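You operate a simulated robot arm through the tools that you are given. There is no shell and no other tool. Be economical: measure what you need, move in short steps, check, and stop when the job is done.

You are at the controls of a simulated robot arm. One attempt, no reset.

Task
Put things in order on the island top. At the end: the steel ring is on the beige wooden board; the yellow lemon half stands on top of the yellow cheese wedge; the copper cup stands where the steel ring stood; the brown gourd stands where the yellow lemon half stood; the blue block stands where the brown gourd stood; whatever was shut is shut again. Leave all else as you found it, and nothing knocked over.

It is judged by the outcome, as a careful person would: the job done as asked, and still so three seconds after it is handed in. It fails if anything else is knocked over, pushed out of place, dropped, spilled or broken.

Robot
A 6-joint arm with a two-finger parallel gripper, fixed in place. Base frame: the origin is at the foot of the arm, x ahead of it, y to its left, z up; the work surface is at about z = 0. Lengths are in cm, angles in degrees, forces in N, time in s.
With the tool pointing down near the work surface it reaches from about 12 to 50 cm from the base axis. Its first joint turns from -72.0 to 72.0 degrees. Payload 0.65 kg.
Tool frame: the origin (TCP) lies between the finger pads and is the grasp point; the fingertips stand 2.5 cm ahead of it; z points along the fingers, y is the line along which they close. Largest opening 7.6 cm; finger width 1.8, thickness 1; the body of the gripper, 3.6 by 7.8 cm, starts 4.5 cm behind the TCP.
Orientation is that of the tool frame in the base frame, as a unit quaternion [w, x, y, z]. With the fingers straight down and closing along the base's y, the tool's x points along the base's -x, its y along +y and its z along -z.

Tools
- The arm moves only by the tool send_rows. Its argument "increments" is a list of rows, each a list of 7 numbers: the shift along the tool's x, y, z in units of 150 mm (1.0 is 150 mm), then the turn, a rotation vector about the tool's x, y, z in units of 45 degrees (1.0 is 45 degrees), then the opening, from 0 (shut) to 1 (fully open). In form: [[dx, dy, dz, ax, ay, az, jaw], ...]. A call has 1 to 20 rows; each row is the pose to reach, as a shift and turn from the pose commanded when the call began, along the tool's axes at that moment. A call with a number of a shift or a turn outside -1 to 1 is refused whole. Each row takes 0.2 s and may step no farther than 5 cm and 8.6 degrees from the row before; otherwise, or with a gripper value out of range, the whole call is refused. Where a pose cannot be reached the arm comes as near as it can. A force on the tool above 40 N (or 10 N above the force at the start of the call, whichever is more), or a blocked arm, ends the call early, and 0.2 s more pass. The fingers move at their own pace (about 10.8 cm/s each) and stop on an object; they squeeze with about 22 N. The grip force told is the motor's: it shows also when the fingers shut on nothing. Time passes only in rows, and 0.2 s behind the last, so rows that repeat a pose let the fingers close. The reply holds the time, the measured pose of the TCP, the force on the tool along the base axes, the opening and the grip force, in the units named above and with some noise.
- Cameras (640 x 400 px; columns grow to the right, rows downward): "scene" is fixed at [6.34, 29.11, 38.85]; the picture's right is [-0.60, -0.80, 0.00], its down [-0.58, 0.43, -0.69] and it looks along [0.55, -0.41, -0.72] (base axes); focal length 214 px, centre (320, 200). "wrist" rides on the gripper at [-2.8, 0, -4.5] in the tool frame; the picture's right is [0.00, -1.00, 0.00], its down [0.97, 0.00, -0.24] and it looks along [0.24, 0.00, 0.97] (tool axes); focal length 218 px, centre (320, 200).
- snapshot(camera): a new picture of that camera. It takes no simulated time.
- measure_at(camera, pixels): for up to 12 pixels [column, row] of the newest picture of that camera ("zoom" is the newest enlarged one), the place [x, y, z] in the base frame of the surface seen there, good to about 0.2 cm. It takes no simulated time.
- enlarge(camera, box): a new picture of the part [left, top, right, bottom] of that camera's present view, enlarged. It takes no simulated time.
- job_done(): hands the job in; it is judged then, once.

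Keep the steps short. Do not move on a guess: measure, check each grasp and each placing, and mend mistakes. In all there are 80 turns and 46 pictures (those below and enlarged ones count). Leave the gripper open and the arm clear of the work at the hand-in unless told otherwise, and finish with a single line.

The tools are called after ">>>" as a command line: name --pt "numbers of a row" for each row, then --argument value for the rest, lists and objects as JSON in quotes. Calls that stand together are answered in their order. send_rows: Moves the arm, as the interface text tells. Its arguments: {"type":"object","properties":{"increments":{"type":"array"}},"required":["increments"]} The other tools are called the same way: snapshot (camera) takes a picture; measure_at (camera, pixels) gives the place of the surface under pixels of a picture; enlarge (camera, box) takes an enlarged picture of a part of a camera's view; job_done () hands the job in.

At the start:

```text
clock: 0.0
position: [21.08, -8.02, 27.48]
orientation: [-0.001, 0.0, 1.0, -0.001]
force: [0.1, 0.4, -0.4]
width: 7.59
finger_force: 0.1
```

scene: 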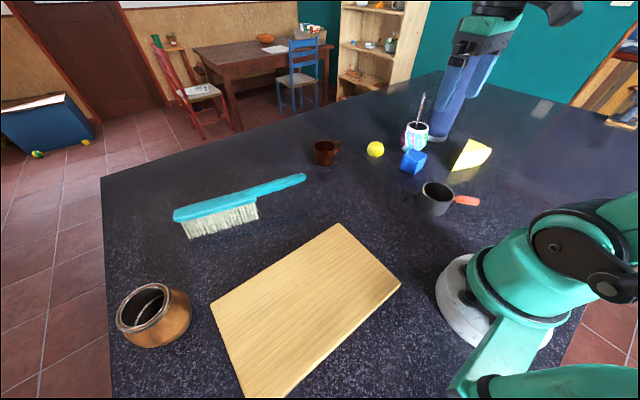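
wrist: 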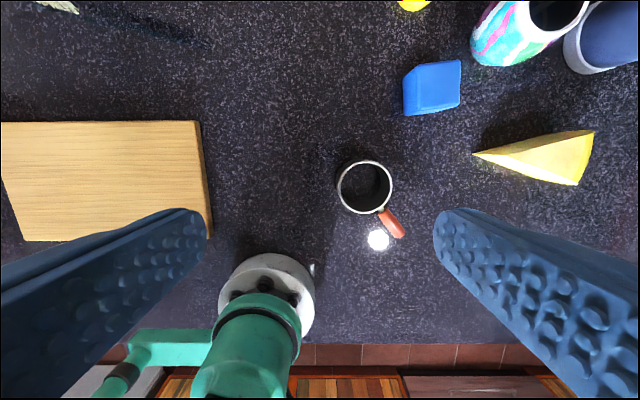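

I see a board, a brush, a pot, a brown cup, a yellow object, a blue block, a mug, a cheese wedge and a small dark pan. I don't see the ring or the gourd yet, so I'll enlarge two areas.

>>> enlarge --camera "scene" --box '[290, 80, 510, 220]'

>>> enlarge --camera "scene" --box '[90, 160, 410, 400]'

```text
2.86 times, centred on (400, 150) of scene
```

zoom: 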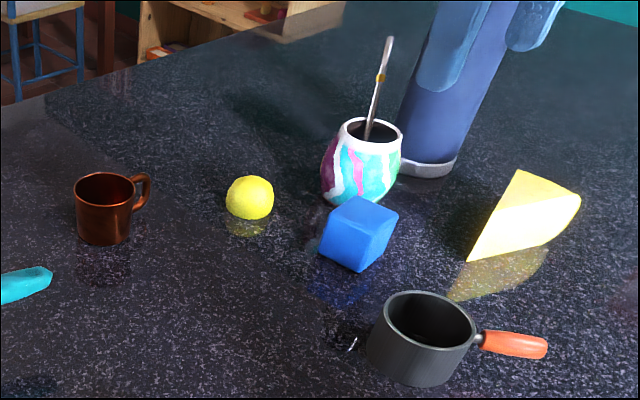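

```text
1.67 times, centred on (250, 280) of scene
```

zoom: 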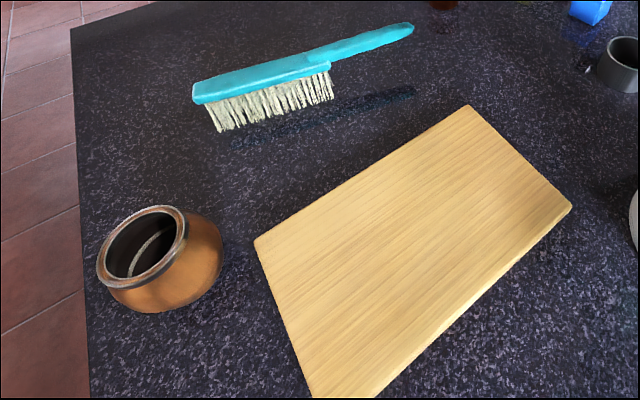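

The gourd is probably the brown pot at the lower left. I'm still looking for the ring: there is a glint beside the pan and a grey rim at the foot of the blue cylinder. I'll enlarge both.

>>> enlarge --camera "scene" --box '[395, 170, 475, 220]'

>>> enlarge --camera "wrist" --box '[280, 120, 440, 280]'

>>> enlarge --camera "wrist" --box '[440, 0, 640, 125]'

>>> enlarge --camera "scene" --box '[390, 0, 640, 150]'

```text
8.00 times, centred on (435, 195) of scene
```

zoom: 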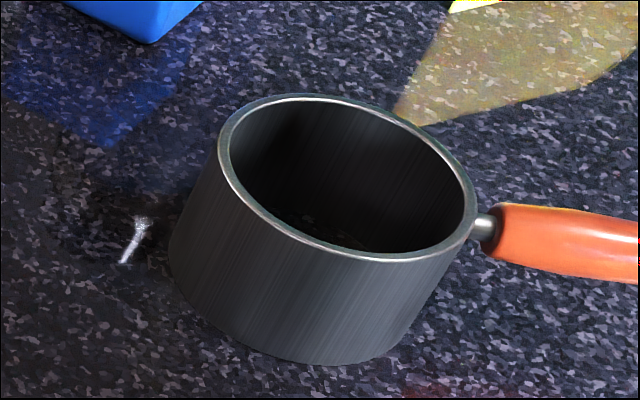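

```text
2.50 times, centred on (360, 200) of wrist
```

zoom: 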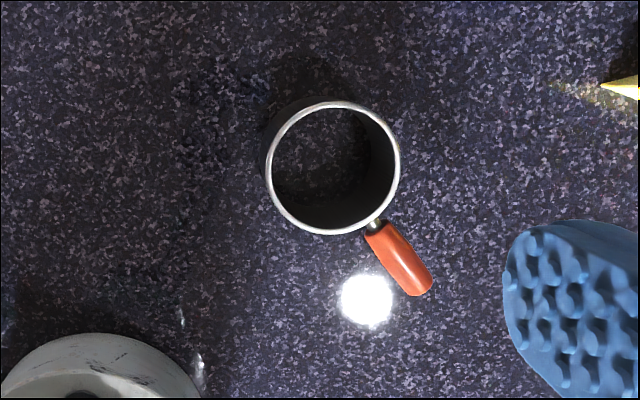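

```text
3.20 times, centred on (540, 62) of wrist
```

zoom: 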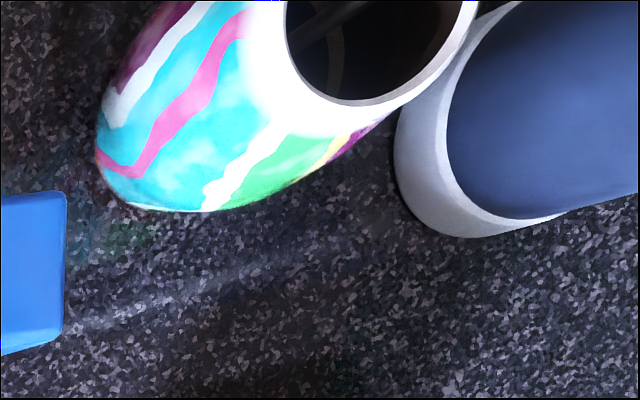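

```text
2.56 times, centred on (515, 75) of scene
```

zoom: 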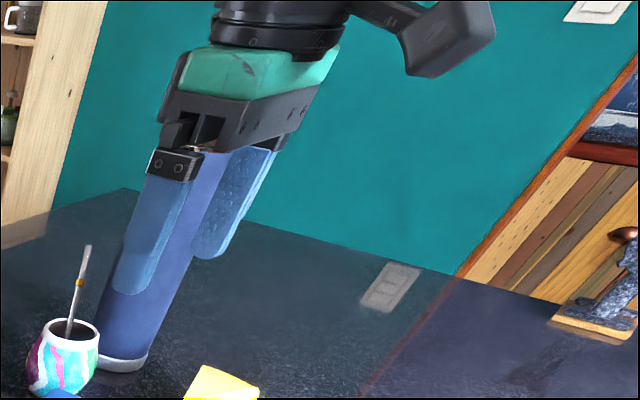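

Granite shows through the "pan", so it has no bottom: it is the steel ring, with a handle. The tall blue cylinder is just an obstacle. Next I'll measure the objects.

>>> measure_at --camera "scene" --pixels '[[437, 186], [436, 204], [424, 190], [453, 192], [434, 214], [475, 201], [458, 199], [420, 198], [437, 198], [410, 125], [455, 130], [422, 96]]'

>>> measure_at --camera "wrist" --pixels '[[339, 187], [391, 187], [365, 161], [365, 212], [383, 217], [400, 234], [365, 187], [404, 90], [459, 62], [404, 115], [459, 105], [432, 88]]'

>>> measure_at --camera "wrist" --pixels '[[476, 154], [592, 132], [577, 184], [535, 150], [560, 155], [202, 122], [210, 236], [480, 60], [470, 30], [565, 50], [600, 72], [550, 10]]'

>>> measure_at --camera "scene" --pixels '[[315, 147], [337, 143], [325, 164], [317, 163], [327, 141], [339, 155], [375, 143], [375, 149], [375, 156], [368, 149], [383, 149], [315, 155]]'

>>> measure_at --camera "scene" --pixels '[[118, 315], [169, 294], [148, 285], [140, 331], [150, 345], [188, 312], [152, 310], [180, 335], [120, 335], [160, 347], [130, 300], [160, 290]]'

>>> measure_at --camera "scene" --pixels '[[212, 302], [338, 225], [399, 283], [245, 398], [305, 310], [490, 150], [470, 141], [454, 170], [472, 157], [174, 215], [305, 175], [258, 212]]'

```text
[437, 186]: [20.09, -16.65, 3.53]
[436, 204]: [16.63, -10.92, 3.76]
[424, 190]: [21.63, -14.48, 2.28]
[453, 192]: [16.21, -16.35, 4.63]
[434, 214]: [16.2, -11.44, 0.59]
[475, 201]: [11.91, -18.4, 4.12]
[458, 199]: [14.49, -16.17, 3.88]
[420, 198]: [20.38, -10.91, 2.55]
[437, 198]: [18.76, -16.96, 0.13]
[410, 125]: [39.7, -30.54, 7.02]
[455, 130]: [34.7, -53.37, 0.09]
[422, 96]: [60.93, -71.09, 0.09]
```

```text
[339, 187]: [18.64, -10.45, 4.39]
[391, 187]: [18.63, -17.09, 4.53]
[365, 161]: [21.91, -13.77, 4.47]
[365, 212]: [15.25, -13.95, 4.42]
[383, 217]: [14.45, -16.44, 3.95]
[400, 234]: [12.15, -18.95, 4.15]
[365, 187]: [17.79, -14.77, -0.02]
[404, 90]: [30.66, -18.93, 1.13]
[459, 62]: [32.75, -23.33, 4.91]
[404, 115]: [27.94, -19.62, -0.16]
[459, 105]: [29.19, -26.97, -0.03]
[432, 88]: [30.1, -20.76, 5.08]
```

```text
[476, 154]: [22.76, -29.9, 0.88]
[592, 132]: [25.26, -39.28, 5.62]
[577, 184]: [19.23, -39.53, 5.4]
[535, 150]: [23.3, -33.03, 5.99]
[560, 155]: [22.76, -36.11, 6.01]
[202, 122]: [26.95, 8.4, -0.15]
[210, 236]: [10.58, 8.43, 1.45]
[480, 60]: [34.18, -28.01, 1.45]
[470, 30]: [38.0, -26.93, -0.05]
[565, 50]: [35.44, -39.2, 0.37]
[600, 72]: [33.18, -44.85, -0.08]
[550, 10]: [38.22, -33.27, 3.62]
```

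```text
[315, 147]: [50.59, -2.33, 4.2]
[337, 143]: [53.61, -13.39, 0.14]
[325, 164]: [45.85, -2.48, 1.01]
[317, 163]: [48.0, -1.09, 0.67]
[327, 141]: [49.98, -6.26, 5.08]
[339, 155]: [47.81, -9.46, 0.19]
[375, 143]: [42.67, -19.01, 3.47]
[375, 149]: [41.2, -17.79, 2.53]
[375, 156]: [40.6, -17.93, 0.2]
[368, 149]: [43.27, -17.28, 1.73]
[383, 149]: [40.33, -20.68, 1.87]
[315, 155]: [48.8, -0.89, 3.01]
```

```text
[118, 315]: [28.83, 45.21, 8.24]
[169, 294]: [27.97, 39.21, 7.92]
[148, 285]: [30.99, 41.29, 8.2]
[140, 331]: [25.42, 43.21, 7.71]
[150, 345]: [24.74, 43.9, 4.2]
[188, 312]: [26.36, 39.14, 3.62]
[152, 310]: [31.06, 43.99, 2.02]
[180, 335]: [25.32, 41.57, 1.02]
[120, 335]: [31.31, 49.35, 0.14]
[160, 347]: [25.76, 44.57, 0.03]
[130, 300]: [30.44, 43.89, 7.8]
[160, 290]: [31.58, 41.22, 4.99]
```

```text
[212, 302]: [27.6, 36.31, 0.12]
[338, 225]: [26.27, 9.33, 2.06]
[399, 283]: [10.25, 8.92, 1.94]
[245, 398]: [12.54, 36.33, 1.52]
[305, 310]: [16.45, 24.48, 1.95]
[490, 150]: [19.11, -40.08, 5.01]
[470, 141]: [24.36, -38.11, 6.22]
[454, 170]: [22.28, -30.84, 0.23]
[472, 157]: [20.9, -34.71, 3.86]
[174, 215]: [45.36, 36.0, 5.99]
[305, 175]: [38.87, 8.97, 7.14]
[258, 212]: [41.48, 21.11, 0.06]
```

The ring is centred at about (18.6, -13.8), 6.7 across and 4.5 high. I'll grip its +y wall near (18.6, -10.5) with one finger inside. First I move above it.

>>> send_rows --pt "0.05 -0.05 0.25 0 0 0 0.5" --pt "0.1 -0.1 0.5 0 0 0 0.5" --pt "0.16 -0.165 0.75 0 0 0 0.5" --pt "0.16 -0.165 0.95 0 0 0 0.5" --pt "0.16 -0.165 0.95 0 0 0 0.5"

>>> snapshot --camera "wrist"

```text
clock: 1.2
position: [18.74, -10.41, 13.27]
orientation: [-0.001, 0.0, 1.0, 0.0]
force: [0.8, 0.1, 0.0]
width: 3.81
finger_force: 0.1
```

```text
37 pictures are left
```

wrist: 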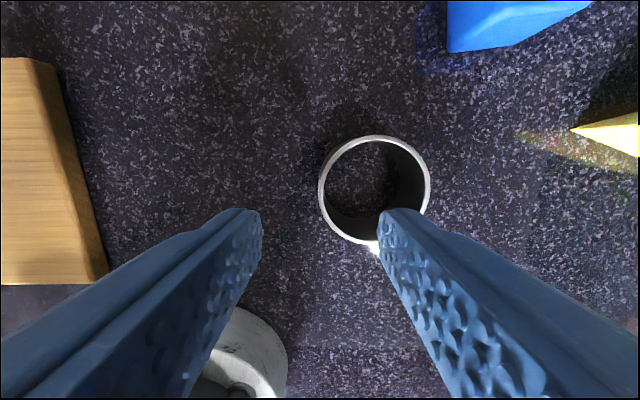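

Wrist is above the ring wall and the inner finger will clear it. I'll go straight down to z 2.9 and close.

>>> send_rows --pt "0 -0.01 0.25 0 0 0 0.5" --pt "0.0 -0.01 0.45 0 0 0 0.5" --pt "0 -0.01 0.6 0 0 0 0.5" --pt "0 -0.01 0.69 0 0 0 0.5" --pt "0 -0.01 0.69 0 0 0 0.5" --pt "0 -0.01 0.69 0 0 0 0.0" --pt "0 -0.01 0.69 0 0 0 0.0" --pt "0 -0.01 0.69 0 0 0 0.0"

```text
clock: 3.0
position: [18.7, -10.7, 3.11]
orientation: [-0.001, 0.001, 1.0, 0.001]
force: [0.1, 0.7, -0.3]
width: 0.34
finger_force: 21.9
out of reach, approached as far as the arm can: row 4
```

The opening is 0.34 at 21.9 N, so the wall is held. I'll lift slowly and check.

>>> send_rows --pt "0 0 -0.1 0 0 0 0" --pt "0 0 -0.3 0 0 0 0" --pt "0 0 -0.5 0 0 0 0" --pt "0 0 -0.6 0 0 0 0" --pt "0 0 -0.6 0 0 0 0"

>>> snapshot --camera "scene"

```text
clock: 4.2
position: [18.64, -10.53, 11.81]
orientation: [0.0, -0.001, 1.0, 0.0]
force: [0.4, 0.4, -1.2]
width: 0.31
finger_force: 22.1
```

```text
36 pictures are left
```

scene: 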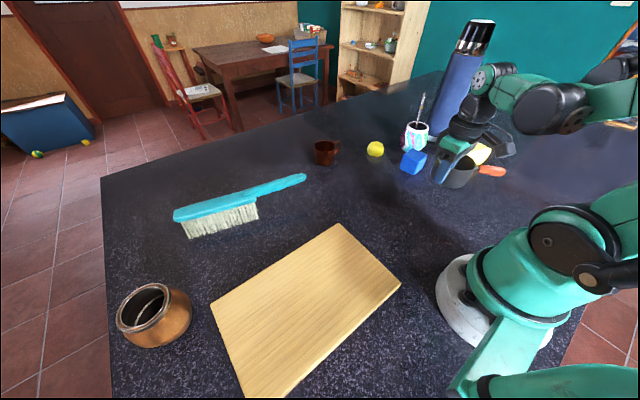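

The ring is lifted (z 11.8). I'll carry it sideways to the board in 15 cm calls.

>>> send_rows --pt "0 0.2 0 0 0 0 0" --pt "-0.02 0.4 0 0 0 0 0" --pt "-0.04 0.6 0 0 0 0 0" --pt "-0.06 0.8 0 0 0 0 0" --pt "-0.08 1.0 0 0 0 0 0"

>>> send_rows --pt "0 0.2 0 0 0 0 0" --pt "0 0.4 0 0 0 0 0" --pt "0 0.6 0 0 0 0 0" --pt "-0.02 0.8 0 0 0 0 0" --pt "-0.04 1.0 0 0 0 0 0" --pt "-0.04 1.0 0 0 0 0 0"

```text
clock: 5.4
position: [19.76, 4.5, 12.04]
orientation: [0.001, 0.0, 1.0, 0.001]
force: [-0.7, 0.1, -2.3]
width: 0.25
finger_force: 21.6
```

```text
clock: 6.8
position: [20.32, 19.51, 11.87]
orientation: [0.0, 0.0, 1.0, 0.0]
force: [0.0, -0.3, -1.8]
width: 0.27
finger_force: 21.7
```

Next I go to y 23.2 and lower slowly toward TCP z of about 5.1, which is the board top plus the 3.1 grasp height.

>>> send_rows --pt "0 0.15 0 0 0 0 0" --pt "0 0.25 0.1 0 0 0 0" --pt "0 0.25 0.25 0 0 0 0" --pt "0 0.25 0.36 0 0 0 0" --pt "0 0.25 0.41 0 0 0 0" --pt "0 0.25 0.435 0 0 0 0" --pt "0 0.25 0.45 0 0 0 0" --pt "0 0.25 0.45 0 0 0 0"

>>> enlarge --camera "scene" --box '[200, 200, 420, 400]'

```text
clock: 8.6
position: [20.32, 23.07, 5.17]
orientation: [0.001, 0.0, 1.0, 0.0]
force: [-0.4, 0.6, -1.2]
width: 0.27
finger_force: 21.9
```

```text
2.00 times, centred on (310, 300) of scene
```

zoom: 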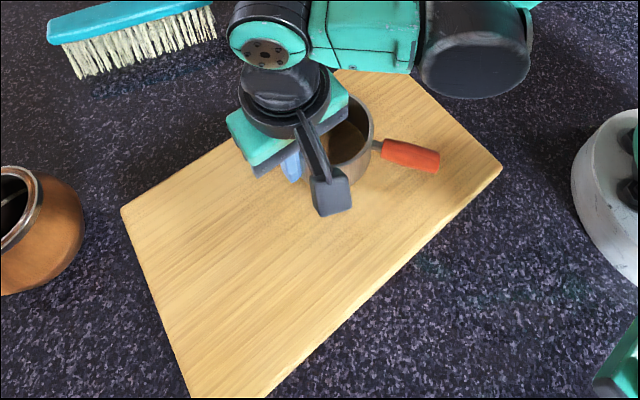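

The load hasn't changed, so it isn't touching yet. I'll creep down a few millimetres.

>>> send_rows --pt "0 0 0.01 0 0 0 0" --pt "0 0 0.02 0 0 0 0" --pt "0 0 0.02 0 0 0 0"

```text
clock: 9.4
position: [20.49, 23.08, 4.82]
orientation: [0.0, -0.001, 1.0, 0.0]
force: [0.5, 0.8, 12.8]
width: 0.22
finger_force: 22.1
```

Contact: the upward force rose to 12.8 N, so the ring rests on the board. I'll open a little and go straight up.

>>> send_rows --pt "0 0 -0.012 0 0 0 0" --pt "0 0 -0.012 0 0 0 0.35" --pt "0 0 -0.012 0 0 0 0.35" --pt "0 0 -0.15 0 0 0 0.35" --pt "0 0 -0.4 0 0 0 0.35" --pt "0 0 -0.7 0 0 0 0.35" --pt "0 0 -1.0 0 0 0 0.35" --pt "0 0 -1.0 0 0 0 0.35"

>>> snapshot --camera "wrist"

```text
clock: 11.2
position: [20.5, 23.27, 20.1]
orientation: [0.0, 0.0, 1.0, 0.0]
force: [-0.4, -0.5, -0.4]
width: 2.66
finger_force: 0.0
```

```text
34 pictures are left
```

wrist: 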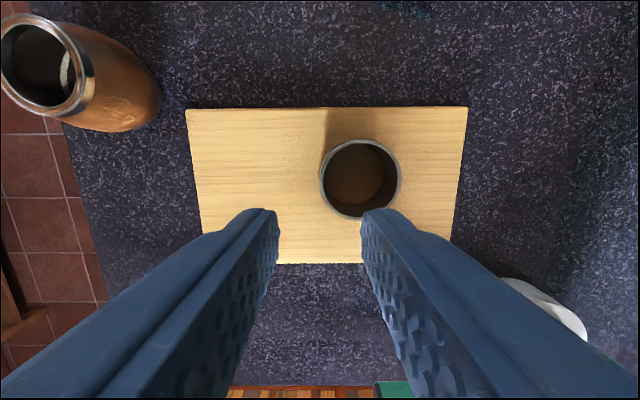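

The ring stands on the board. The gourd is in view, so I'll measure its rim and body now.

>>> measure_at --camera "wrist" --pixels '[[3, 60], [90, 75], [35, 16], [45, 115], [68, 30], [15, 105], [160, 95], [110, 130], [140, 60], [105, 80], [40, 60], [64, 70]]'

>>> enlarge --camera "wrist" --box '[0, 0, 200, 150]'

```text
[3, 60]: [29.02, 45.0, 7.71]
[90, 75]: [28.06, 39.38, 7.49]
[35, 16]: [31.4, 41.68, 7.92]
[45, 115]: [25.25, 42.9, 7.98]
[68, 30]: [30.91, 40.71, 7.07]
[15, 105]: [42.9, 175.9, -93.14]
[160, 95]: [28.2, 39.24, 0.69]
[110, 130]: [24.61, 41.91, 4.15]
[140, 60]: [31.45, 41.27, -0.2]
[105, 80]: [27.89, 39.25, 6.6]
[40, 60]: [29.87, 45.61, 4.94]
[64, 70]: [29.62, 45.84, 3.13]
```

```text
2.67 times, centred on (100, 75) of wrist
```

zoom: 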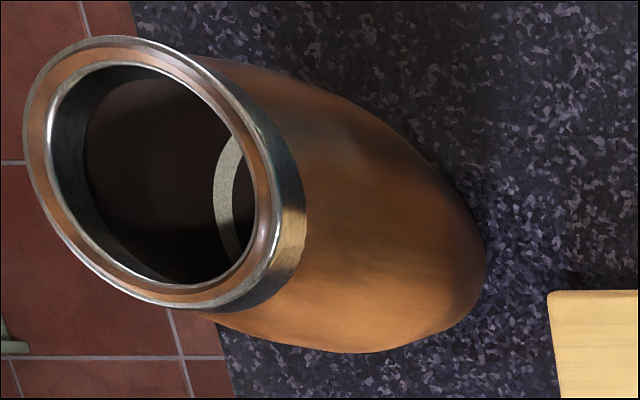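

The gourd rim centre is about (28.3, 42.3), the top is at z 8 and the outer diameter is about 6.2. The lemon half comes first, so I'll travel back high to look at it from above.

>>> send_rows --pt "-0.05 -0.25 0 0 0 0 0.6" --pt "-0.1 -0.5 0 0 0 0 0.6" --pt "-0.15 -0.75 0 0 0 0 0.6" --pt "-0.2 -1.0 0 0 0 0 0.6"

>>> send_rows --pt "-0.1 -0.25 0 0 0 0 0.6" --pt "-0.2 -0.5 0 0 0 0 0.6" --pt "-0.3 -0.75 0 0 0 0 0.6" --pt "-0.4 -1.0 0 0 0 0 0.6"

>>> send_rows --pt "-0.2 -0.2 0 0 0 0 0.6" --pt "-0.4 -0.4 0.1 0 0 0 0.6" --pt "-0.6 -0.6 0.2 0 0 0 0.6" --pt "-0.7 -0.7 0.3 0 0 0 0.6" --pt "-0.7 -0.7 0.3 0 0 0 0.6"

>>> snapshot --camera "wrist"

```text
clock: 12.2
position: [23.38, 8.08, 19.93]
orientation: [0.0, -0.001, 1.0, 0.0]
force: [0.2, 0.1, 0.5]
width: 4.57
finger_force: 0.1
```

```text
clock: 13.2
position: [29.53, -6.93, 19.91]
orientation: [-0.001, -0.001, 1.0, 0.0]
force: [0.5, 0.2, 1.0]
width: 4.59
finger_force: 0.2
```

```text
clock: 14.4
position: [40.01, -17.33, 15.16]
orientation: [-0.001, 0.0, 1.0, 0.0]
force: [-0.4, 0.3, 1.1]
width: 4.57
finger_force: 0.1
```

```text
32 pictures are left
```

wrist: 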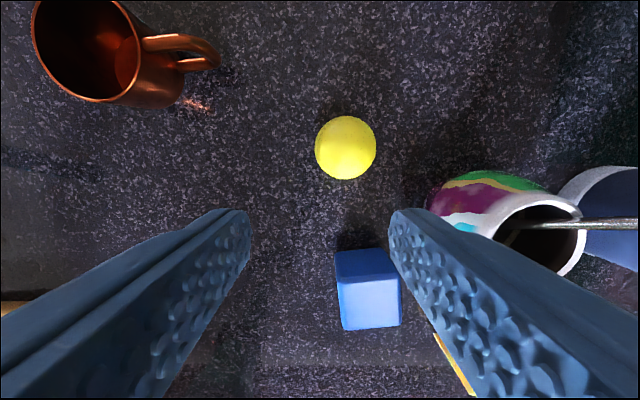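

>>> measure_at --camera "wrist" --pixels '[[345, 147], [318, 148], [374, 148], [345, 118], [345, 177], [345, 184], [30, 10], [137, 60], [100, 100], [145, 43], [215, 62], [165, 103]]'

>>> measure_at --camera "wrist" --pixels '[[337, 280], [395, 278], [400, 323], [344, 329], [370, 300], [337, 252], [385, 250], [498, 240], [575, 245], [580, 225], [545, 270], [110, 8]]'

>>> enlarge --camera "scene" --box '[355, 120, 435, 170]'

>>> enlarge --camera "scene" --box '[440, 130, 510, 180]'

```text
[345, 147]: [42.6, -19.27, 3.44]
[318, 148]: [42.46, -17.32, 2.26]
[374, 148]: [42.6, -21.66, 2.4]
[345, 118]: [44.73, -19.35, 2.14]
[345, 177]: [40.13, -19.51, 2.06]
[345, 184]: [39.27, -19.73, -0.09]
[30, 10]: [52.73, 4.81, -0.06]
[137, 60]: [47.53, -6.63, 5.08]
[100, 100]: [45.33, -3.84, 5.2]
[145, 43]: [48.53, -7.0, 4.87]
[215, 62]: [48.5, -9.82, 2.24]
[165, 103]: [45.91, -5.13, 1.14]
```

```text
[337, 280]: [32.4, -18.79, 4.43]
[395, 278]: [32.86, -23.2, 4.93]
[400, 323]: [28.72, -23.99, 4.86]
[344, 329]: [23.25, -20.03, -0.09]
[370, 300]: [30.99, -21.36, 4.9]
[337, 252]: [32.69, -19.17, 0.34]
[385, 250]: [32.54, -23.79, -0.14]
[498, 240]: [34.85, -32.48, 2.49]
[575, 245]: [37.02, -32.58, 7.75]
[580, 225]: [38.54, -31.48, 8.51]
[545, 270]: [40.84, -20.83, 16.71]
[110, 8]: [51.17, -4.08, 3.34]
```

```text
8.00 times, centred on (395, 145) of scene
```

zoom: 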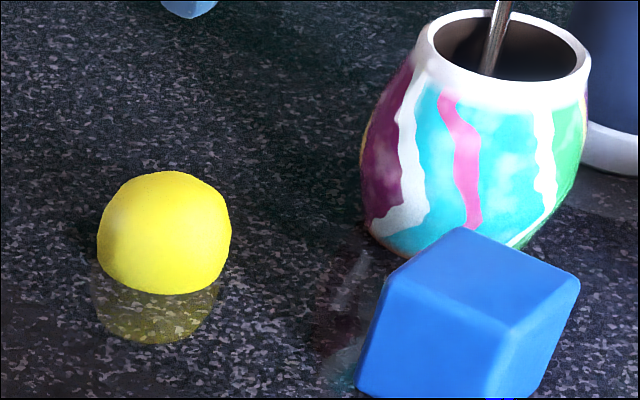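

```text
8.00 times, centred on (475, 155) of scene
```

zoom: 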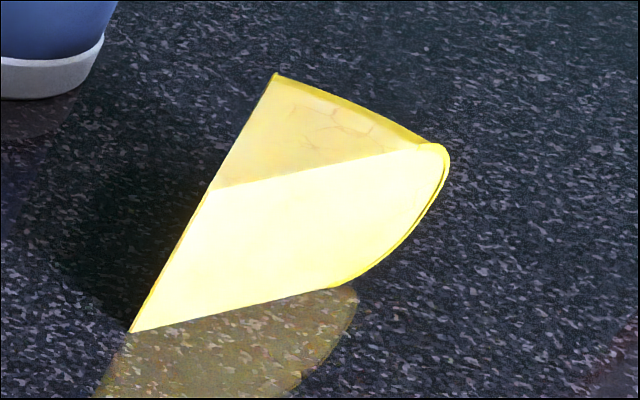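

The lemon is a dome, flat side down, centred at about (42.4, -19.5), 4.5 across and 3.5 high. The cheese has a flat triangular top, which I'll measure in this zoom.

>>> measure_at --camera "zoom" --pixels '[[219, 183], [277, 78], [435, 146], [320, 150], [290, 130], [350, 140], [260, 165], [135, 328], [290, 100], [240, 155], [400, 140], [340, 285]]'

```text
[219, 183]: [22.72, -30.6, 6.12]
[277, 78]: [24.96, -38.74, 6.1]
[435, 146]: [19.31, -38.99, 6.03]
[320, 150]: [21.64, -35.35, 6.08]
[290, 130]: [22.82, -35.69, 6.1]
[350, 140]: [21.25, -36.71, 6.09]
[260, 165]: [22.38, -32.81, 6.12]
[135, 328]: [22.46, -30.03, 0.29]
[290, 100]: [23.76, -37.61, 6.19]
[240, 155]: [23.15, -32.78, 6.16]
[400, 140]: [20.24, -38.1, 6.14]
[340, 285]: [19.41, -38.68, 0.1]
```

Cheese top is flat at z 6.1, and I'll set the lemon at about (22.3, -36.9). Now I move over the lemon, descend to TCP z 3.0 and close.

>>> send_rows --pt "-0.1 -0.1 0.1 0 0 0 0.9" --pt "-0.16 -0.145 0.3 0 0 0 0.9" --pt "-0.16 -0.145 0.5 0 0 0 0.9" --pt "-0.16 -0.145 0.7 0 0 0 0.9" --pt "-0.16 -0.145 0.81 0 0 0 0.9" --pt "-0.16 -0.145 0.81 0 0 0 0.9"

>>> send_rows --pt "0 0 0 0 0 0 0.6" --pt "0 0 0 0 0 0 0.5" --pt "0 0 0 0 0 0 0.4" --pt "0 0 0 0 0 0 0.4" --pt "0 0 0 0 0 0 0.4"

```text
clock: 15.8
position: [42.45, -19.56, 3.1]
orientation: [0.0, 0.0, 1.0, 0.0]
force: [-0.2, -0.1, -0.4]
width: 6.83
finger_force: 0.1
```

```text
clock: 17.0
position: [42.33, -19.54, 3.21]
orientation: [0.0, 0.0, 1.0, 0.0]
force: [0.9, -0.1, -0.2]
width: 4.88
finger_force: 22.5
```

Gripped at 4.88 cm and 22.5 N. I'll lift and check.

>>> send_rows --pt "0 0 -0.1 0 0 0 0.2" --pt "0 0 -0.3 0 0 0 0.2" --pt "0 0 -0.6 0 0 0 0.2" --pt "0 0 -0.9 0 0 0 0.2" --pt "0 0 -0.9 0 0 0 0.2"

>>> snapshot --camera "wrist"

```text
clock: 18.2
position: [42.53, -19.67, 16.76]
orientation: [0.0, 0.0, 1.0, -0.001]
force: [0.5, -0.1, -0.7]
width: 4.84
finger_force: 21.9
```

```text
29 pictures are left
```

wrist: 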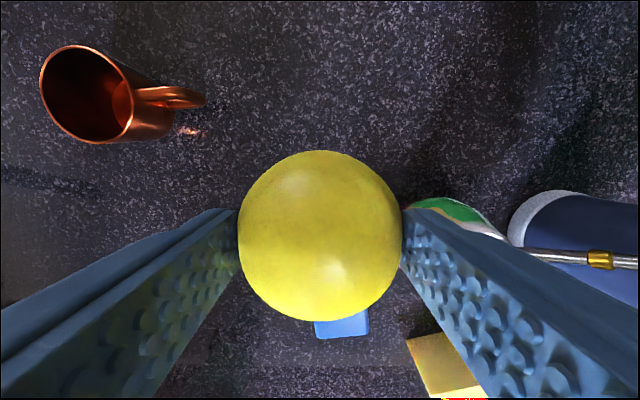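

Lemon is level and held. I'll pull back in x first, away from the straw and the blue bottle, then go to -y above the cheese.

>>> send_rows --pt "0.25 0 0 0 0 0 0.2" --pt "0.5 0 0 0 0 0 0.2" --pt "0.75 0 0 0 0 0 0.2" --pt "1.0 0 0 0 0 0 0.2"

>>> send_rows --pt "0.2 -0.2 0 0 0 0 0.2" --pt "0.36 -0.4 0 0 0 0 0.2" --pt "0.36 -0.6 0 0 0 0 0.2" --pt "0.36 -0.8 0.0 0 0 0 0.2" --pt "0.36 -1.0 0.1 0 0 0 0.2" --pt "0.36 -1.0 0.1 0 0 0 0.2"

>>> snapshot --camera "wrist"

```text
clock: 19.2
position: [27.42, -19.71, 16.41]
orientation: [0.0, 0.0, 1.0, 0.0]
force: [-0.2, -0.8, -0.2]
width: 4.88
finger_force: 22.2
```

```text
clock: 20.6
position: [21.79, -34.63, 15.31]
orientation: [0.0, -0.001, 1.0, 0.0]
force: [0.2, -0.3, 0.0]
width: 4.87
finger_force: 22.6
```

```text
28 pictures are left
```

wrist: 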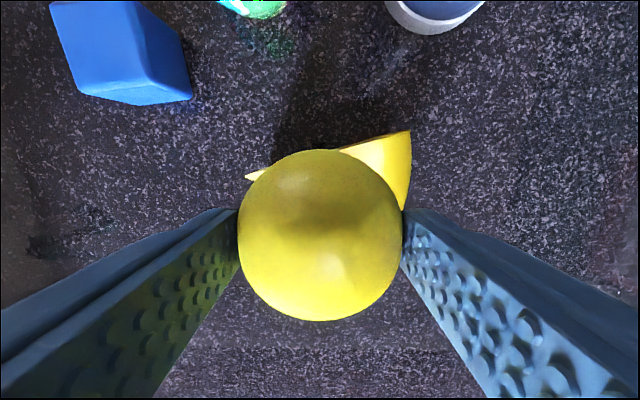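

Now I go to y -36.9, lower to TCP z of about 9.5, then creep down to contact.

>>> send_rows --pt "-0.014 -0.151 0.1 0 0 0 0.2" --pt "-0.014 -0.151 0.25 0 0 0 0.2" --pt "-0.014 -0.151 0.35 0 0 0 0.2" --pt "-0.014 -0.151 0.385 0 0 0 0.2" --pt "-0.014 -0.151 0.385 0 0 0 0.2"

>>> send_rows --pt "0 0 0.008 0 0 0 0.2" --pt "0 0 0.016 0 0 0 0.2" --pt "0 0 0.016 0 0 0 0.2"

>>> enlarge --camera "scene" --box '[420, 90, 540, 190]'

```text
clock: 21.8
position: [22.05, -36.74, 9.52]
orientation: [0.001, 0.001, 1.0, 0.0]
force: [0.5, -0.2, -0.4]
width: 4.87
finger_force: 21.4
```

```text
clock: 22.6
position: [22.11, -36.82, 9.12]
orientation: [0.001, 0.0, 1.0, 0.0]
force: [-0.9, 0.2, -0.1]
width: 4.87
finger_force: 22.0
```

```text
4.00 times, centred on (480, 140) of scene
```

zoom: 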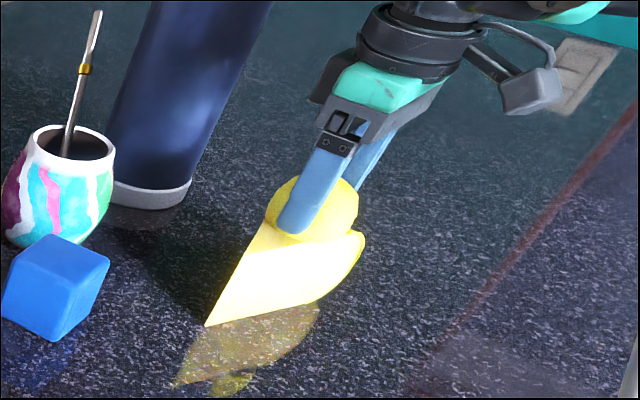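

Not quite touching yet. I'll creep 0.1 cm at a time.

>>> send_rows --pt "0 0 0.007 0 0 0 0.2" --pt "0 0 0.007 0 0 0 0.2"

```text
clock: 23.2
position: [22.23, -36.77, 9.07]
orientation: [0.0, 0.0, 1.0, -0.001]
force: [1.1, -4.9, 21.5]
width: 4.87
finger_force: 21.9
```

Firm contact at 21.5 N. I'll ease back slightly, open gently and rise.

>>> send_rows --pt "0 0 -0.006 0 0 0 0.2" --pt "0 0 -0.006 0 0 0 0.2" --pt "0 0 -0.006 0 0 0 0.72" --pt "0 0 -0.006 0 0 0 0.8" --pt "0 0 -0.006 0 0 0 0.85" --pt "0 0 -0.1 0 0 0 0.85" --pt "0 0 -0.3 0 0 0 0.85" --pt "0 0 -0.6 0 0 0 0.85" --pt "0 0 -0.6 0 0 0 0.85"

>>> enlarge --camera "scene" --box '[420, 90, 540, 190]'

>>> snapshot --camera "wrist"

```text
clock: 25.2
position: [22.08, -36.88, 18.27]
orientation: [0.001, 0.0, 1.0, 0.0]
force: [0.1, 1.3, -0.7]
width: 6.48
finger_force: 0.0
```

```text
4.00 times, centred on (480, 140) of scene
```

zoom: 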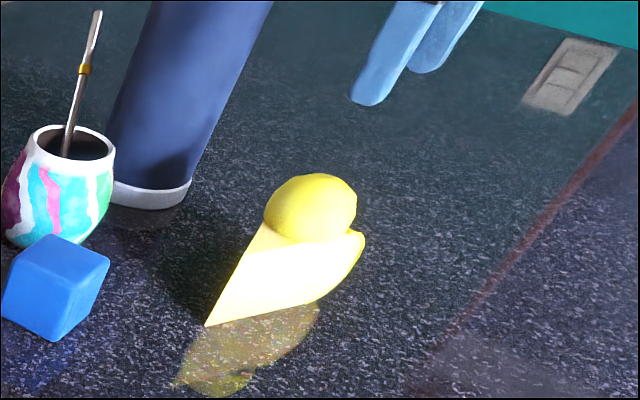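

```text
25 pictures are left
```

wrist: 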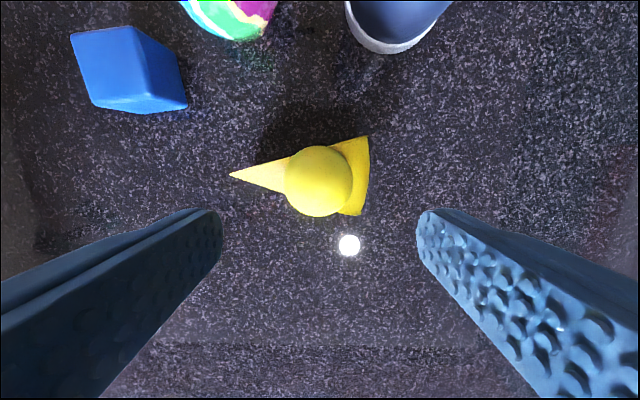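

The lemon stands on the cheese. Next is the copper cup: I'll move back along y, then outward to look at it.

>>> send_rows --pt "0 0.25 0 0 0 0 0.85" --pt "0 0.5 0 0 0 0 0.85" --pt "-0.05 0.75 0 0 0 0 0.85" --pt "-0.1 1.0 0 0 0 0 0.85"

>>> send_rows --pt "-0.2 0.25 0 0 0 0 0.85" --pt "-0.4 0.5 0 0 0 0 0.85" --pt "-0.6 0.75 0 0 0 0 0.85" --pt "-0.8 1.0 0.05 0 0 0 0.85"

>>> send_rows --pt "-0.2 0.15 0.1 0 0 0 0.85" --pt "-0.5 0.15 0.2 0 0 0 0.85" --pt "-0.65 0.15 0.3 0 0 0 0.85" --pt "-0.65 0.15 0.3 0 0 0 0.85"

>>> snapshot --camera "wrist"

```text
clock: 26.2
position: [23.65, -21.79, 18.24]
orientation: [0.0, 0.0, 1.0, 0.0]
force: [-0.6, 0.1, -0.5]
width: 6.43
finger_force: 0.1
```

```text
clock: 27.2
position: [35.85, -6.71, 17.37]
orientation: [0.0, -0.001, 1.0, 0.0]
force: [-0.4, -0.7, -0.7]
width: 6.46
finger_force: 0.0
```

```text
clock: 28.2
position: [45.57, -4.53, 13.08]
orientation: [0.0, 0.0, 1.0, 0.0]
force: [0.2, -0.2, -0.8]
width: 6.47
finger_force: 0.2
```

```text
24 pictures are left
```

wrist: 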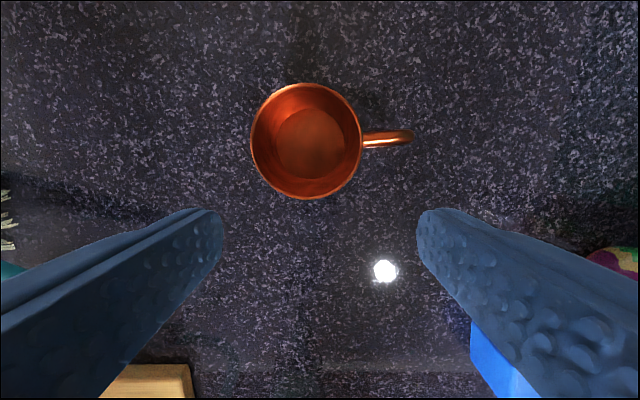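

>>> measure_at --camera "wrist" --pixels '[[252, 141], [359, 145], [305, 85], [305, 198], [310, 145], [375, 140], [410, 135], [390, 141], [265, 183], [345, 183]]'

```text
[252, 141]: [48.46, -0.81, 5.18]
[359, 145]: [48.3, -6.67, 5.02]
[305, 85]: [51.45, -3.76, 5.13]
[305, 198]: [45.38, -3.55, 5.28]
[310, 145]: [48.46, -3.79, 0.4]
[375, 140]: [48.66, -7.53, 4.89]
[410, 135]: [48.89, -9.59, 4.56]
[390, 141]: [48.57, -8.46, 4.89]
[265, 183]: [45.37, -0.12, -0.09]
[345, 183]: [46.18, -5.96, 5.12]
```

The cup is centred at (48.4, -3.7), 6.0 across and 5.2 high, with its handle toward -y. I'll turn the gripper 90° to close along x, clear of the handle.

>>> send_rows --pt "0 0 0 0 0 0.18 1" --pt "0 0 0 0 0 0.36 1" --pt "0 0 0 0 0 0.54 1" --pt "0 0 0 0 0 0.72 1" --pt "0 0 0 0 0 0.9 1" --pt "0 0 0 0 0 1 1"

>>> send_rows --pt "0 0 0 0 0 0.18 1" --pt "0 0 0 0 0 0.36 1" --pt "0 0 0 0 0 0.54 1" --pt "0 0 0 0 0 0.72 1" --pt "0 0 0 0 0 0.9 1" --pt "0 0 0 0 0 1 1" --pt "0 0 0 0 0 1 1"

```text
clock: 29.6
position: [45.49, -4.5, 12.83]
orientation: [0.0, 0.384, 0.923, 0.0]
force: [1.7, -0.6, 0.0]
width: 7.62
finger_force: 0.2
```

```text
clock: 31.2
position: [45.41, -4.59, 12.72]
orientation: [0.0, 0.706, 0.708, 0.0]
force: [-0.3, -0.7, 0.1]
width: 7.59
finger_force: 0.1
```

Orientation is right: tool x is +y and tool y is +x. I'll centre over the cup with the fingertips just above the rim.

>>> send_rows --pt "0.03 0.1 0.0 0 0 0 1" --pt "0.06 0.2 0.1 0 0 0 1" --pt "0.06 0.2 0.28 0 0 0 1" --pt "0.06 0.2 0.28 0 0 0 1"

>>> snapshot --camera "wrist"

```text
clock: 32.2
position: [48.39, -3.61, 8.48]
orientation: [0.0, 0.706, 0.708, 0.001]
force: [-0.1, -0.7, 0.1]
width: 7.59
finger_force: 0.1
```

```text
23 pictures are left
```

wrist: 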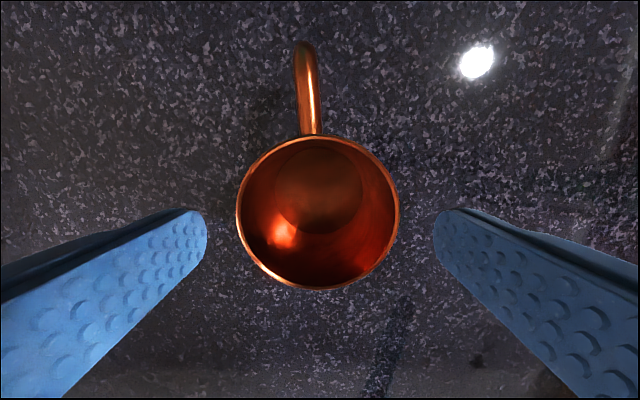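

Centred: rim at columns 237–400, fingers at 207 and 433. I'll descend to z of about 3.3 and close.

>>> send_rows --pt "0.0 0 0.1 0 0 0 1" --pt "0.0 0 0.2 0 0 0 1" --pt "0.0 0 0.3 0 0 0 1" --pt "0.0 0 0.345 0 0 0 1" --pt "0.0 0 0.345 0 0 0 1" --pt "0.0 0 0.345 0 0 0 0.85" --pt "0.0 0 0.345 0 0 0 0.7" --pt "0.0 0 0.345 0 0 0 0.5" --pt "0.0 0 0.345 0 0 0 0.5"

```text
clock: 34.2
position: [48.5, -3.79, 3.34]
orientation: [0.001, 0.707, 0.707, -0.001]
force: [0.4, -0.6, 0.4]
width: 6.08
finger_force: 21.9
```

Held at 6.08 cm. I'll lift, then carry it toward the ring's old place at (18.6, -13.8).

>>> send_rows --pt "0 0 -0.1 0 0 0 0.5" --pt "0 0 -0.3 0 0 0 0.5" --pt "0 0 -0.55 0 0 0 0.5" --pt "0 0 -0.7 0 0 0 0.5"

>>> send_rows --pt "0 -0.25 0 0 0 0 0.5" --pt "0 -0.5 0 0 0 0 0.5" --pt "-0.1 -0.75 0 0 0 0 0.5" --pt "-0.2 -1.0 0 0 0 0 0.5"

>>> send_rows --pt "-0.1 -0.22 0 0 0 0 0.5" --pt "-0.2 -0.44 0 0 0 0 0.5" --pt "-0.3 -0.66 0 0 0 0 0.5" --pt "-0.4 -0.85 0.1 0 0 0 0.5" --pt "-0.45 -0.98 0.2 0 0 0 0.5" --pt "-0.45 -0.98 0.2 0 0 0 0.5"

>>> snapshot --camera "wrist"

```text
clock: 35.2
position: [48.52, -3.65, 13.99]
orientation: [0.0, 0.707, 0.707, 0.0]
force: [-0.2, 0.6, -0.9]
width: 6.08
finger_force: 22.4
```

```text
clock: 36.2
position: [33.32, -6.7, 14.17]
orientation: [0.001, 0.707, 0.707, 0.0]
force: [-0.4, -0.2, -0.5]
width: 6.09
finger_force: 21.7
```

```text
clock: 37.6
position: [18.63, -13.71, 10.97]
orientation: [0.001, 0.707, 0.707, -0.001]
force: [0.2, -0.1, -0.2]
width: 6.07
finger_force: 21.5
```

```text
22 pictures are left
```

wrist: 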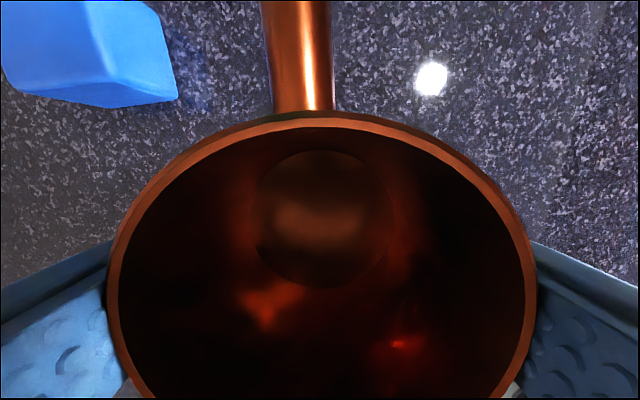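

I'm over the ring's old centre. I'll lower to z of about 3.5 and then creep.

>>> send_rows --pt "0 0 0.15 0 0 0 0.5" --pt "0 0 0.32 0 0 0 0.5" --pt "0 0 0.44 0 0 0 0.5" --pt "0 0 0.49 0 0 0 0.5" --pt "0 0 0.49 0 0 0 0.5"

>>> send_rows --pt "0 0 0.008 0 0 0 0.5" --pt "0 0 0.012 0 0 0 0.5" --pt "0 0 0.012 0 0 0 0.5"

```text
clock: 38.8
position: [18.72, -13.46, 3.65]
orientation: [0.0, 0.707, 0.707, -0.001]
force: [0.3, 0.6, -0.9]
width: 6.06
finger_force: 22.3
```

```text
clock: 39.6
position: [18.73, -13.38, 3.45]
orientation: [0.0, 0.706, 0.708, 0.0]
force: [-0.6, 0.6, -0.8]
width: 6.09
finger_force: 22.0
```

y reads -13.4, so I'll shift -0.3 in y and keep creeping.

>>> send_rows --pt "-0.02 -0.005 0 0 0 0 0.5" --pt "-0.02 -0.005 0.006 0 0 0 0.5" --pt "-0.02 -0.005 0.01 0 0 0 0.5" --pt "-0.02 -0.005 0.01 0 0 0 0.5"

```text
clock: 40.6
position: [18.55, -13.79, 3.17]
orientation: [0.001, 0.707, 0.707, 0.0]
force: [-1.6, -1.3, 10.9]
width: 6.07
finger_force: 22.5
```

Contact at 10.9 N and the position is (18.55, -13.79). I'll release and rise.

>>> send_rows --pt "0 0 -0.003 0 0 0 0.5" --pt "0 0 -0.003 0 0 0 0.9" --pt "0 0 -0.003 0 0 0 1" --pt "0 0 -0.003 0 0 0 1" --pt "0 0 -0.15 0 0 0 1" --pt "0 0 -0.4 0 0 0 1" --pt "0 0 -0.7 0 0 0 1" --pt "0 0 -0.95 0 0 0 1" --pt "0 0 -0.95 0 0 0 1"

>>> snapshot --camera "wrist"

```text
clock: 42.6
position: [18.6, -13.78, 17.52]
orientation: [-0.001, 0.706, 0.708, 0.0]
force: [-0.2, 0.2, 0.8]
width: 7.6
finger_force: 0.0
```

```text
21 pictures are left
```

wrist: 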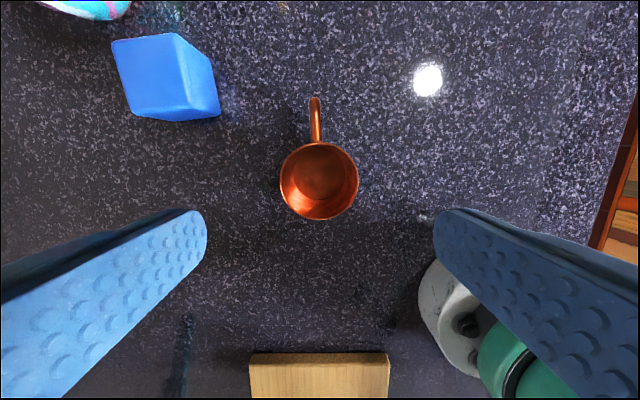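

The cup stands in the ring's place. Now the gourd at (28.3, 42.3), which is 51 cm out. I'll swing across at z 17 while turning the wrist so the fingers close tangentially there, then tilt outward for reach.

>>> send_rows --pt "0.16 0.03 0 0 0 -0.16 1" --pt "0.33 0.06 0 0 0 -0.33 1" --pt "0.5 0.1 0 0 0 -0.5 1" --pt "0.67 0.13 0 0 0 -0.67 1" --pt "0.84 0.17 0 0 0 -0.84 1" --pt "1.0 0.2 0 0 0 -1.0 1"

>>> send_rows --pt "0.086 0.133 0 0 0 -0.16 1" --pt "0.173 0.267 0 0 0 -0.33 1" --pt "0.26 0.4 0 0 0 -0.5 1" --pt "0.346 0.534 0 0 0 -0.67 1" --pt "0.432 0.667 0 0 0 -0.84 1" --pt "0.519 0.801 0 0 0 -1.0 1"

>>> send_rows --pt "-0.02 0.144 0 0 0 -0.16 1" --pt "-0.044 0.289 0 0 0 -0.33 1" --pt "-0.066 0.433 0 0 0 -0.5 1" --pt "-0.089 0.578 0 0 0 -0.67 1" --pt "-0.11 0.722 0 0 0 -0.84 1" --pt "-0.133 0.867 0 0 0 -1.0 1" --pt "-0.133 0.867 0 0 0 -1.0 1"

```text
clock: 44.0
position: [21.57, 1.4, 17.38]
orientation: [0.0, 0.381, 0.925, 0.0]
force: [-0.2, -0.3, -1.1]
width: 7.61
finger_force: 0.1
```

```text
clock: 45.4
position: [24.77, 15.3, 17.44]
orientation: [0.0, -0.003, 1.0, 0.001]
force: [0.2, 0.2, 0.0]
width: 7.59
finger_force: 0.1
```

```text
clock: 47.0
position: [26.63, 28.22, 17.3]
orientation: [0.0, -0.384, 0.923, 0.0]
force: [-0.2, -0.8, -0.5]
width: 7.58
finger_force: 0.0
```

As planned so far. Next is the last 11° of turn, moving to about (24.6, 36), then a 15° outward tilt.

>>> send_rows --pt "-0.14 0.235 0 0 0 -0.125 1" --pt "-0.283 0.471 0 0 0 -0.245 1" --pt "-0.283 0.471 0 0 0 -0.245 1"

>>> send_rows --pt "0 0 0 0 -0.17 0 1" --pt "0 0 0 0 -0.34 0 1" --pt "0 0 0 0 -0.34 0 1"

>>> snapshot --camera "wrist"

```text
clock: 47.8
position: [24.55, 36.3, 17.43]
orientation: [0.0, -0.47, 0.882, 0.0]
force: [0.1, 0.6, -0.7]
width: 7.61
finger_force: 0.1
```

```text
clock: 48.6
position: [24.55, 36.37, 17.45]
orientation: [0.118, -0.466, 0.875, 0.062]
force: [-0.3, -1.4, -0.4]
width: 7.6
finger_force: 0.1
```

```text
20 pictures are left
```

wrist: 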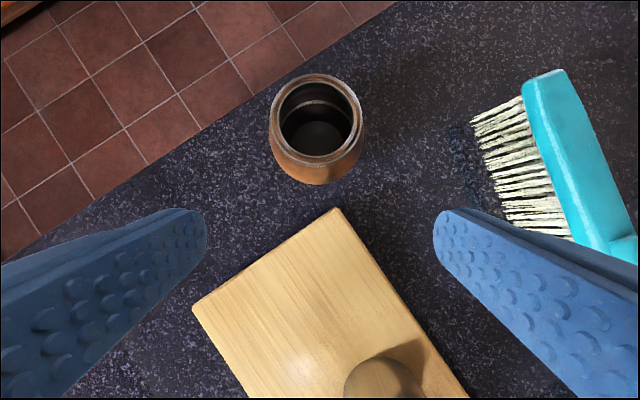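

Tilt is outward as intended. I'll measure the gourd rim and the nearby brush from this view.

>>> measure_at --camera "wrist" --pixels '[[273, 119], [359, 119], [317, 77], [317, 161], [270, 140], [363, 140], [318, 183], [316, 135], [475, 130], [500, 195]]'

>>> enlarge --camera "wrist" --box '[250, 60, 390, 200]'

```text
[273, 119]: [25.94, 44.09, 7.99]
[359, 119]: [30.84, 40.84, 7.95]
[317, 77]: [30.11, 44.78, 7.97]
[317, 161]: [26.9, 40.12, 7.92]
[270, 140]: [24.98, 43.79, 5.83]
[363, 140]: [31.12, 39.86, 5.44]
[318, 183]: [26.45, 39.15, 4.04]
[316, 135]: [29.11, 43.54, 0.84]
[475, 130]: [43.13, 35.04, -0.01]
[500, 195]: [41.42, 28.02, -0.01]
```

```text
2.86 times, centred on (320, 130) of wrist
```

zoom: 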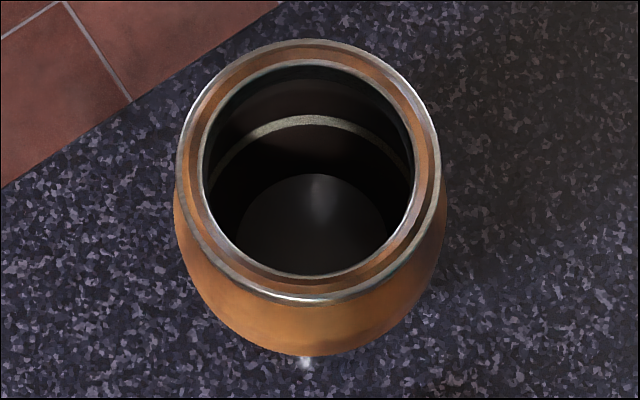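

The gourd rim is centred at (28.45, 42.45), 5.9 across. The collar spans z 6.5–8 and the body below is wider (7.3). I'll grip only the collar, and stop first at TCP z 12.5 above it to check reach.

>>> send_rows --pt "-0.12 0.003 0.1 0 0 0 1" --pt "-0.24 0.006 0.25 0 0 0 1" --pt "-0.345 0.01 0.437 0 0 0 1" --pt "-0.345 0.01 0.437 0 0 0 1"

>>> snapshot --camera "wrist"

```text
clock: 49.6
position: [28.25, 42.31, 12.67]
orientation: [0.117, -0.465, 0.875, 0.062]
force: [0.2, 0.2, -0.2]
width: 7.59
finger_force: 0.0
```

```text
18 pictures are left
```

wrist: 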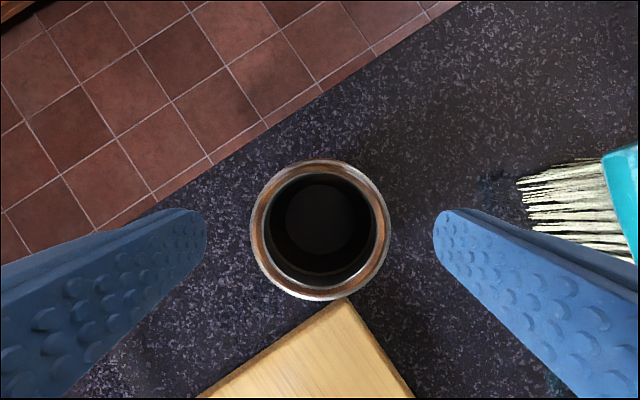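

Centred (rim at columns 250–391) and reachable. I'll descend vertically to TCP z 9.1 and close gently.

>>> send_rows --pt "0.03 -0.003 0.08 0 0 0 1" --pt "0.055 -0.005 0.15 0 0 0 1" --pt "0.07 -0.006 0.2 0 0 0 1" --pt "0.08 -0.006 0.224 0 0 0 1" --pt "0.08 -0.006 0.224 0 0 0 1"

>>> snapshot --camera "wrist"

>>> enlarge --camera "scene" --box '[80, 230, 260, 380]'

```text
clock: 50.8
position: [28.26, 41.79, 9.03]
orientation: [0.117, -0.467, 0.875, 0.062]
force: [0.6, -0.6, -0.8]
width: 7.59
finger_force: 0.0
```

```text
17 pictures are left
```

wrist: 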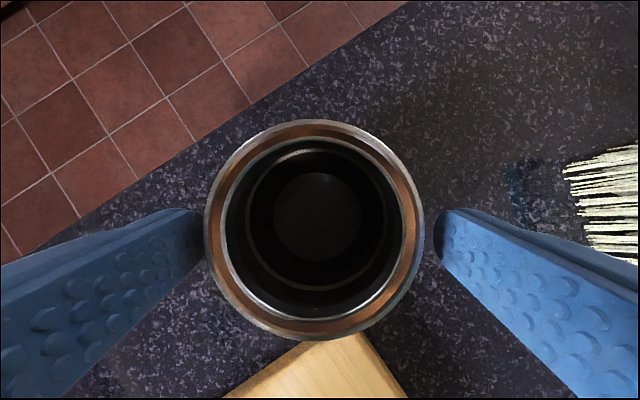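

```text
2.67 times, centred on (170, 305) of scene
```

zoom: 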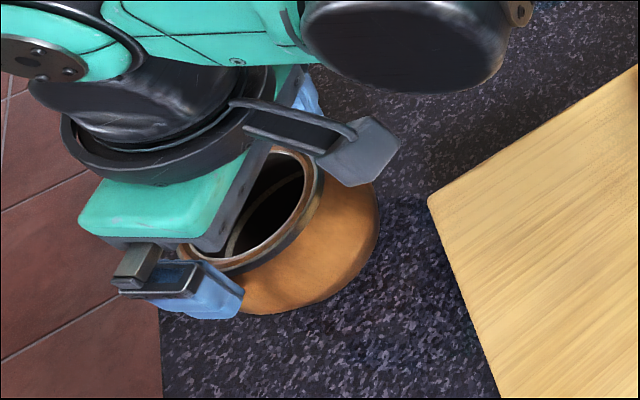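

Tips straddle the collar at mid-height. I'll make a tiny centring shift, then close.

>>> send_rows --pt "0 0.01 0 0 0 0 1" --pt "0 0.01 0 0 0 0 0.9" --pt "0 0.01 0 0 0 0 0.82" --pt "0 0.01 0 0 0 0 0.7" --pt "0 0.01 0 0 0 0 0.5" --pt "0 0.01 0 0 0 0 0.5"

```text
clock: 52.2
position: [27.95, 41.88, 9.0]
orientation: [0.118, -0.466, 0.874, 0.063]
force: [0.3, -0.6, 0.7]
width: 6.21
finger_force: 22.1
```

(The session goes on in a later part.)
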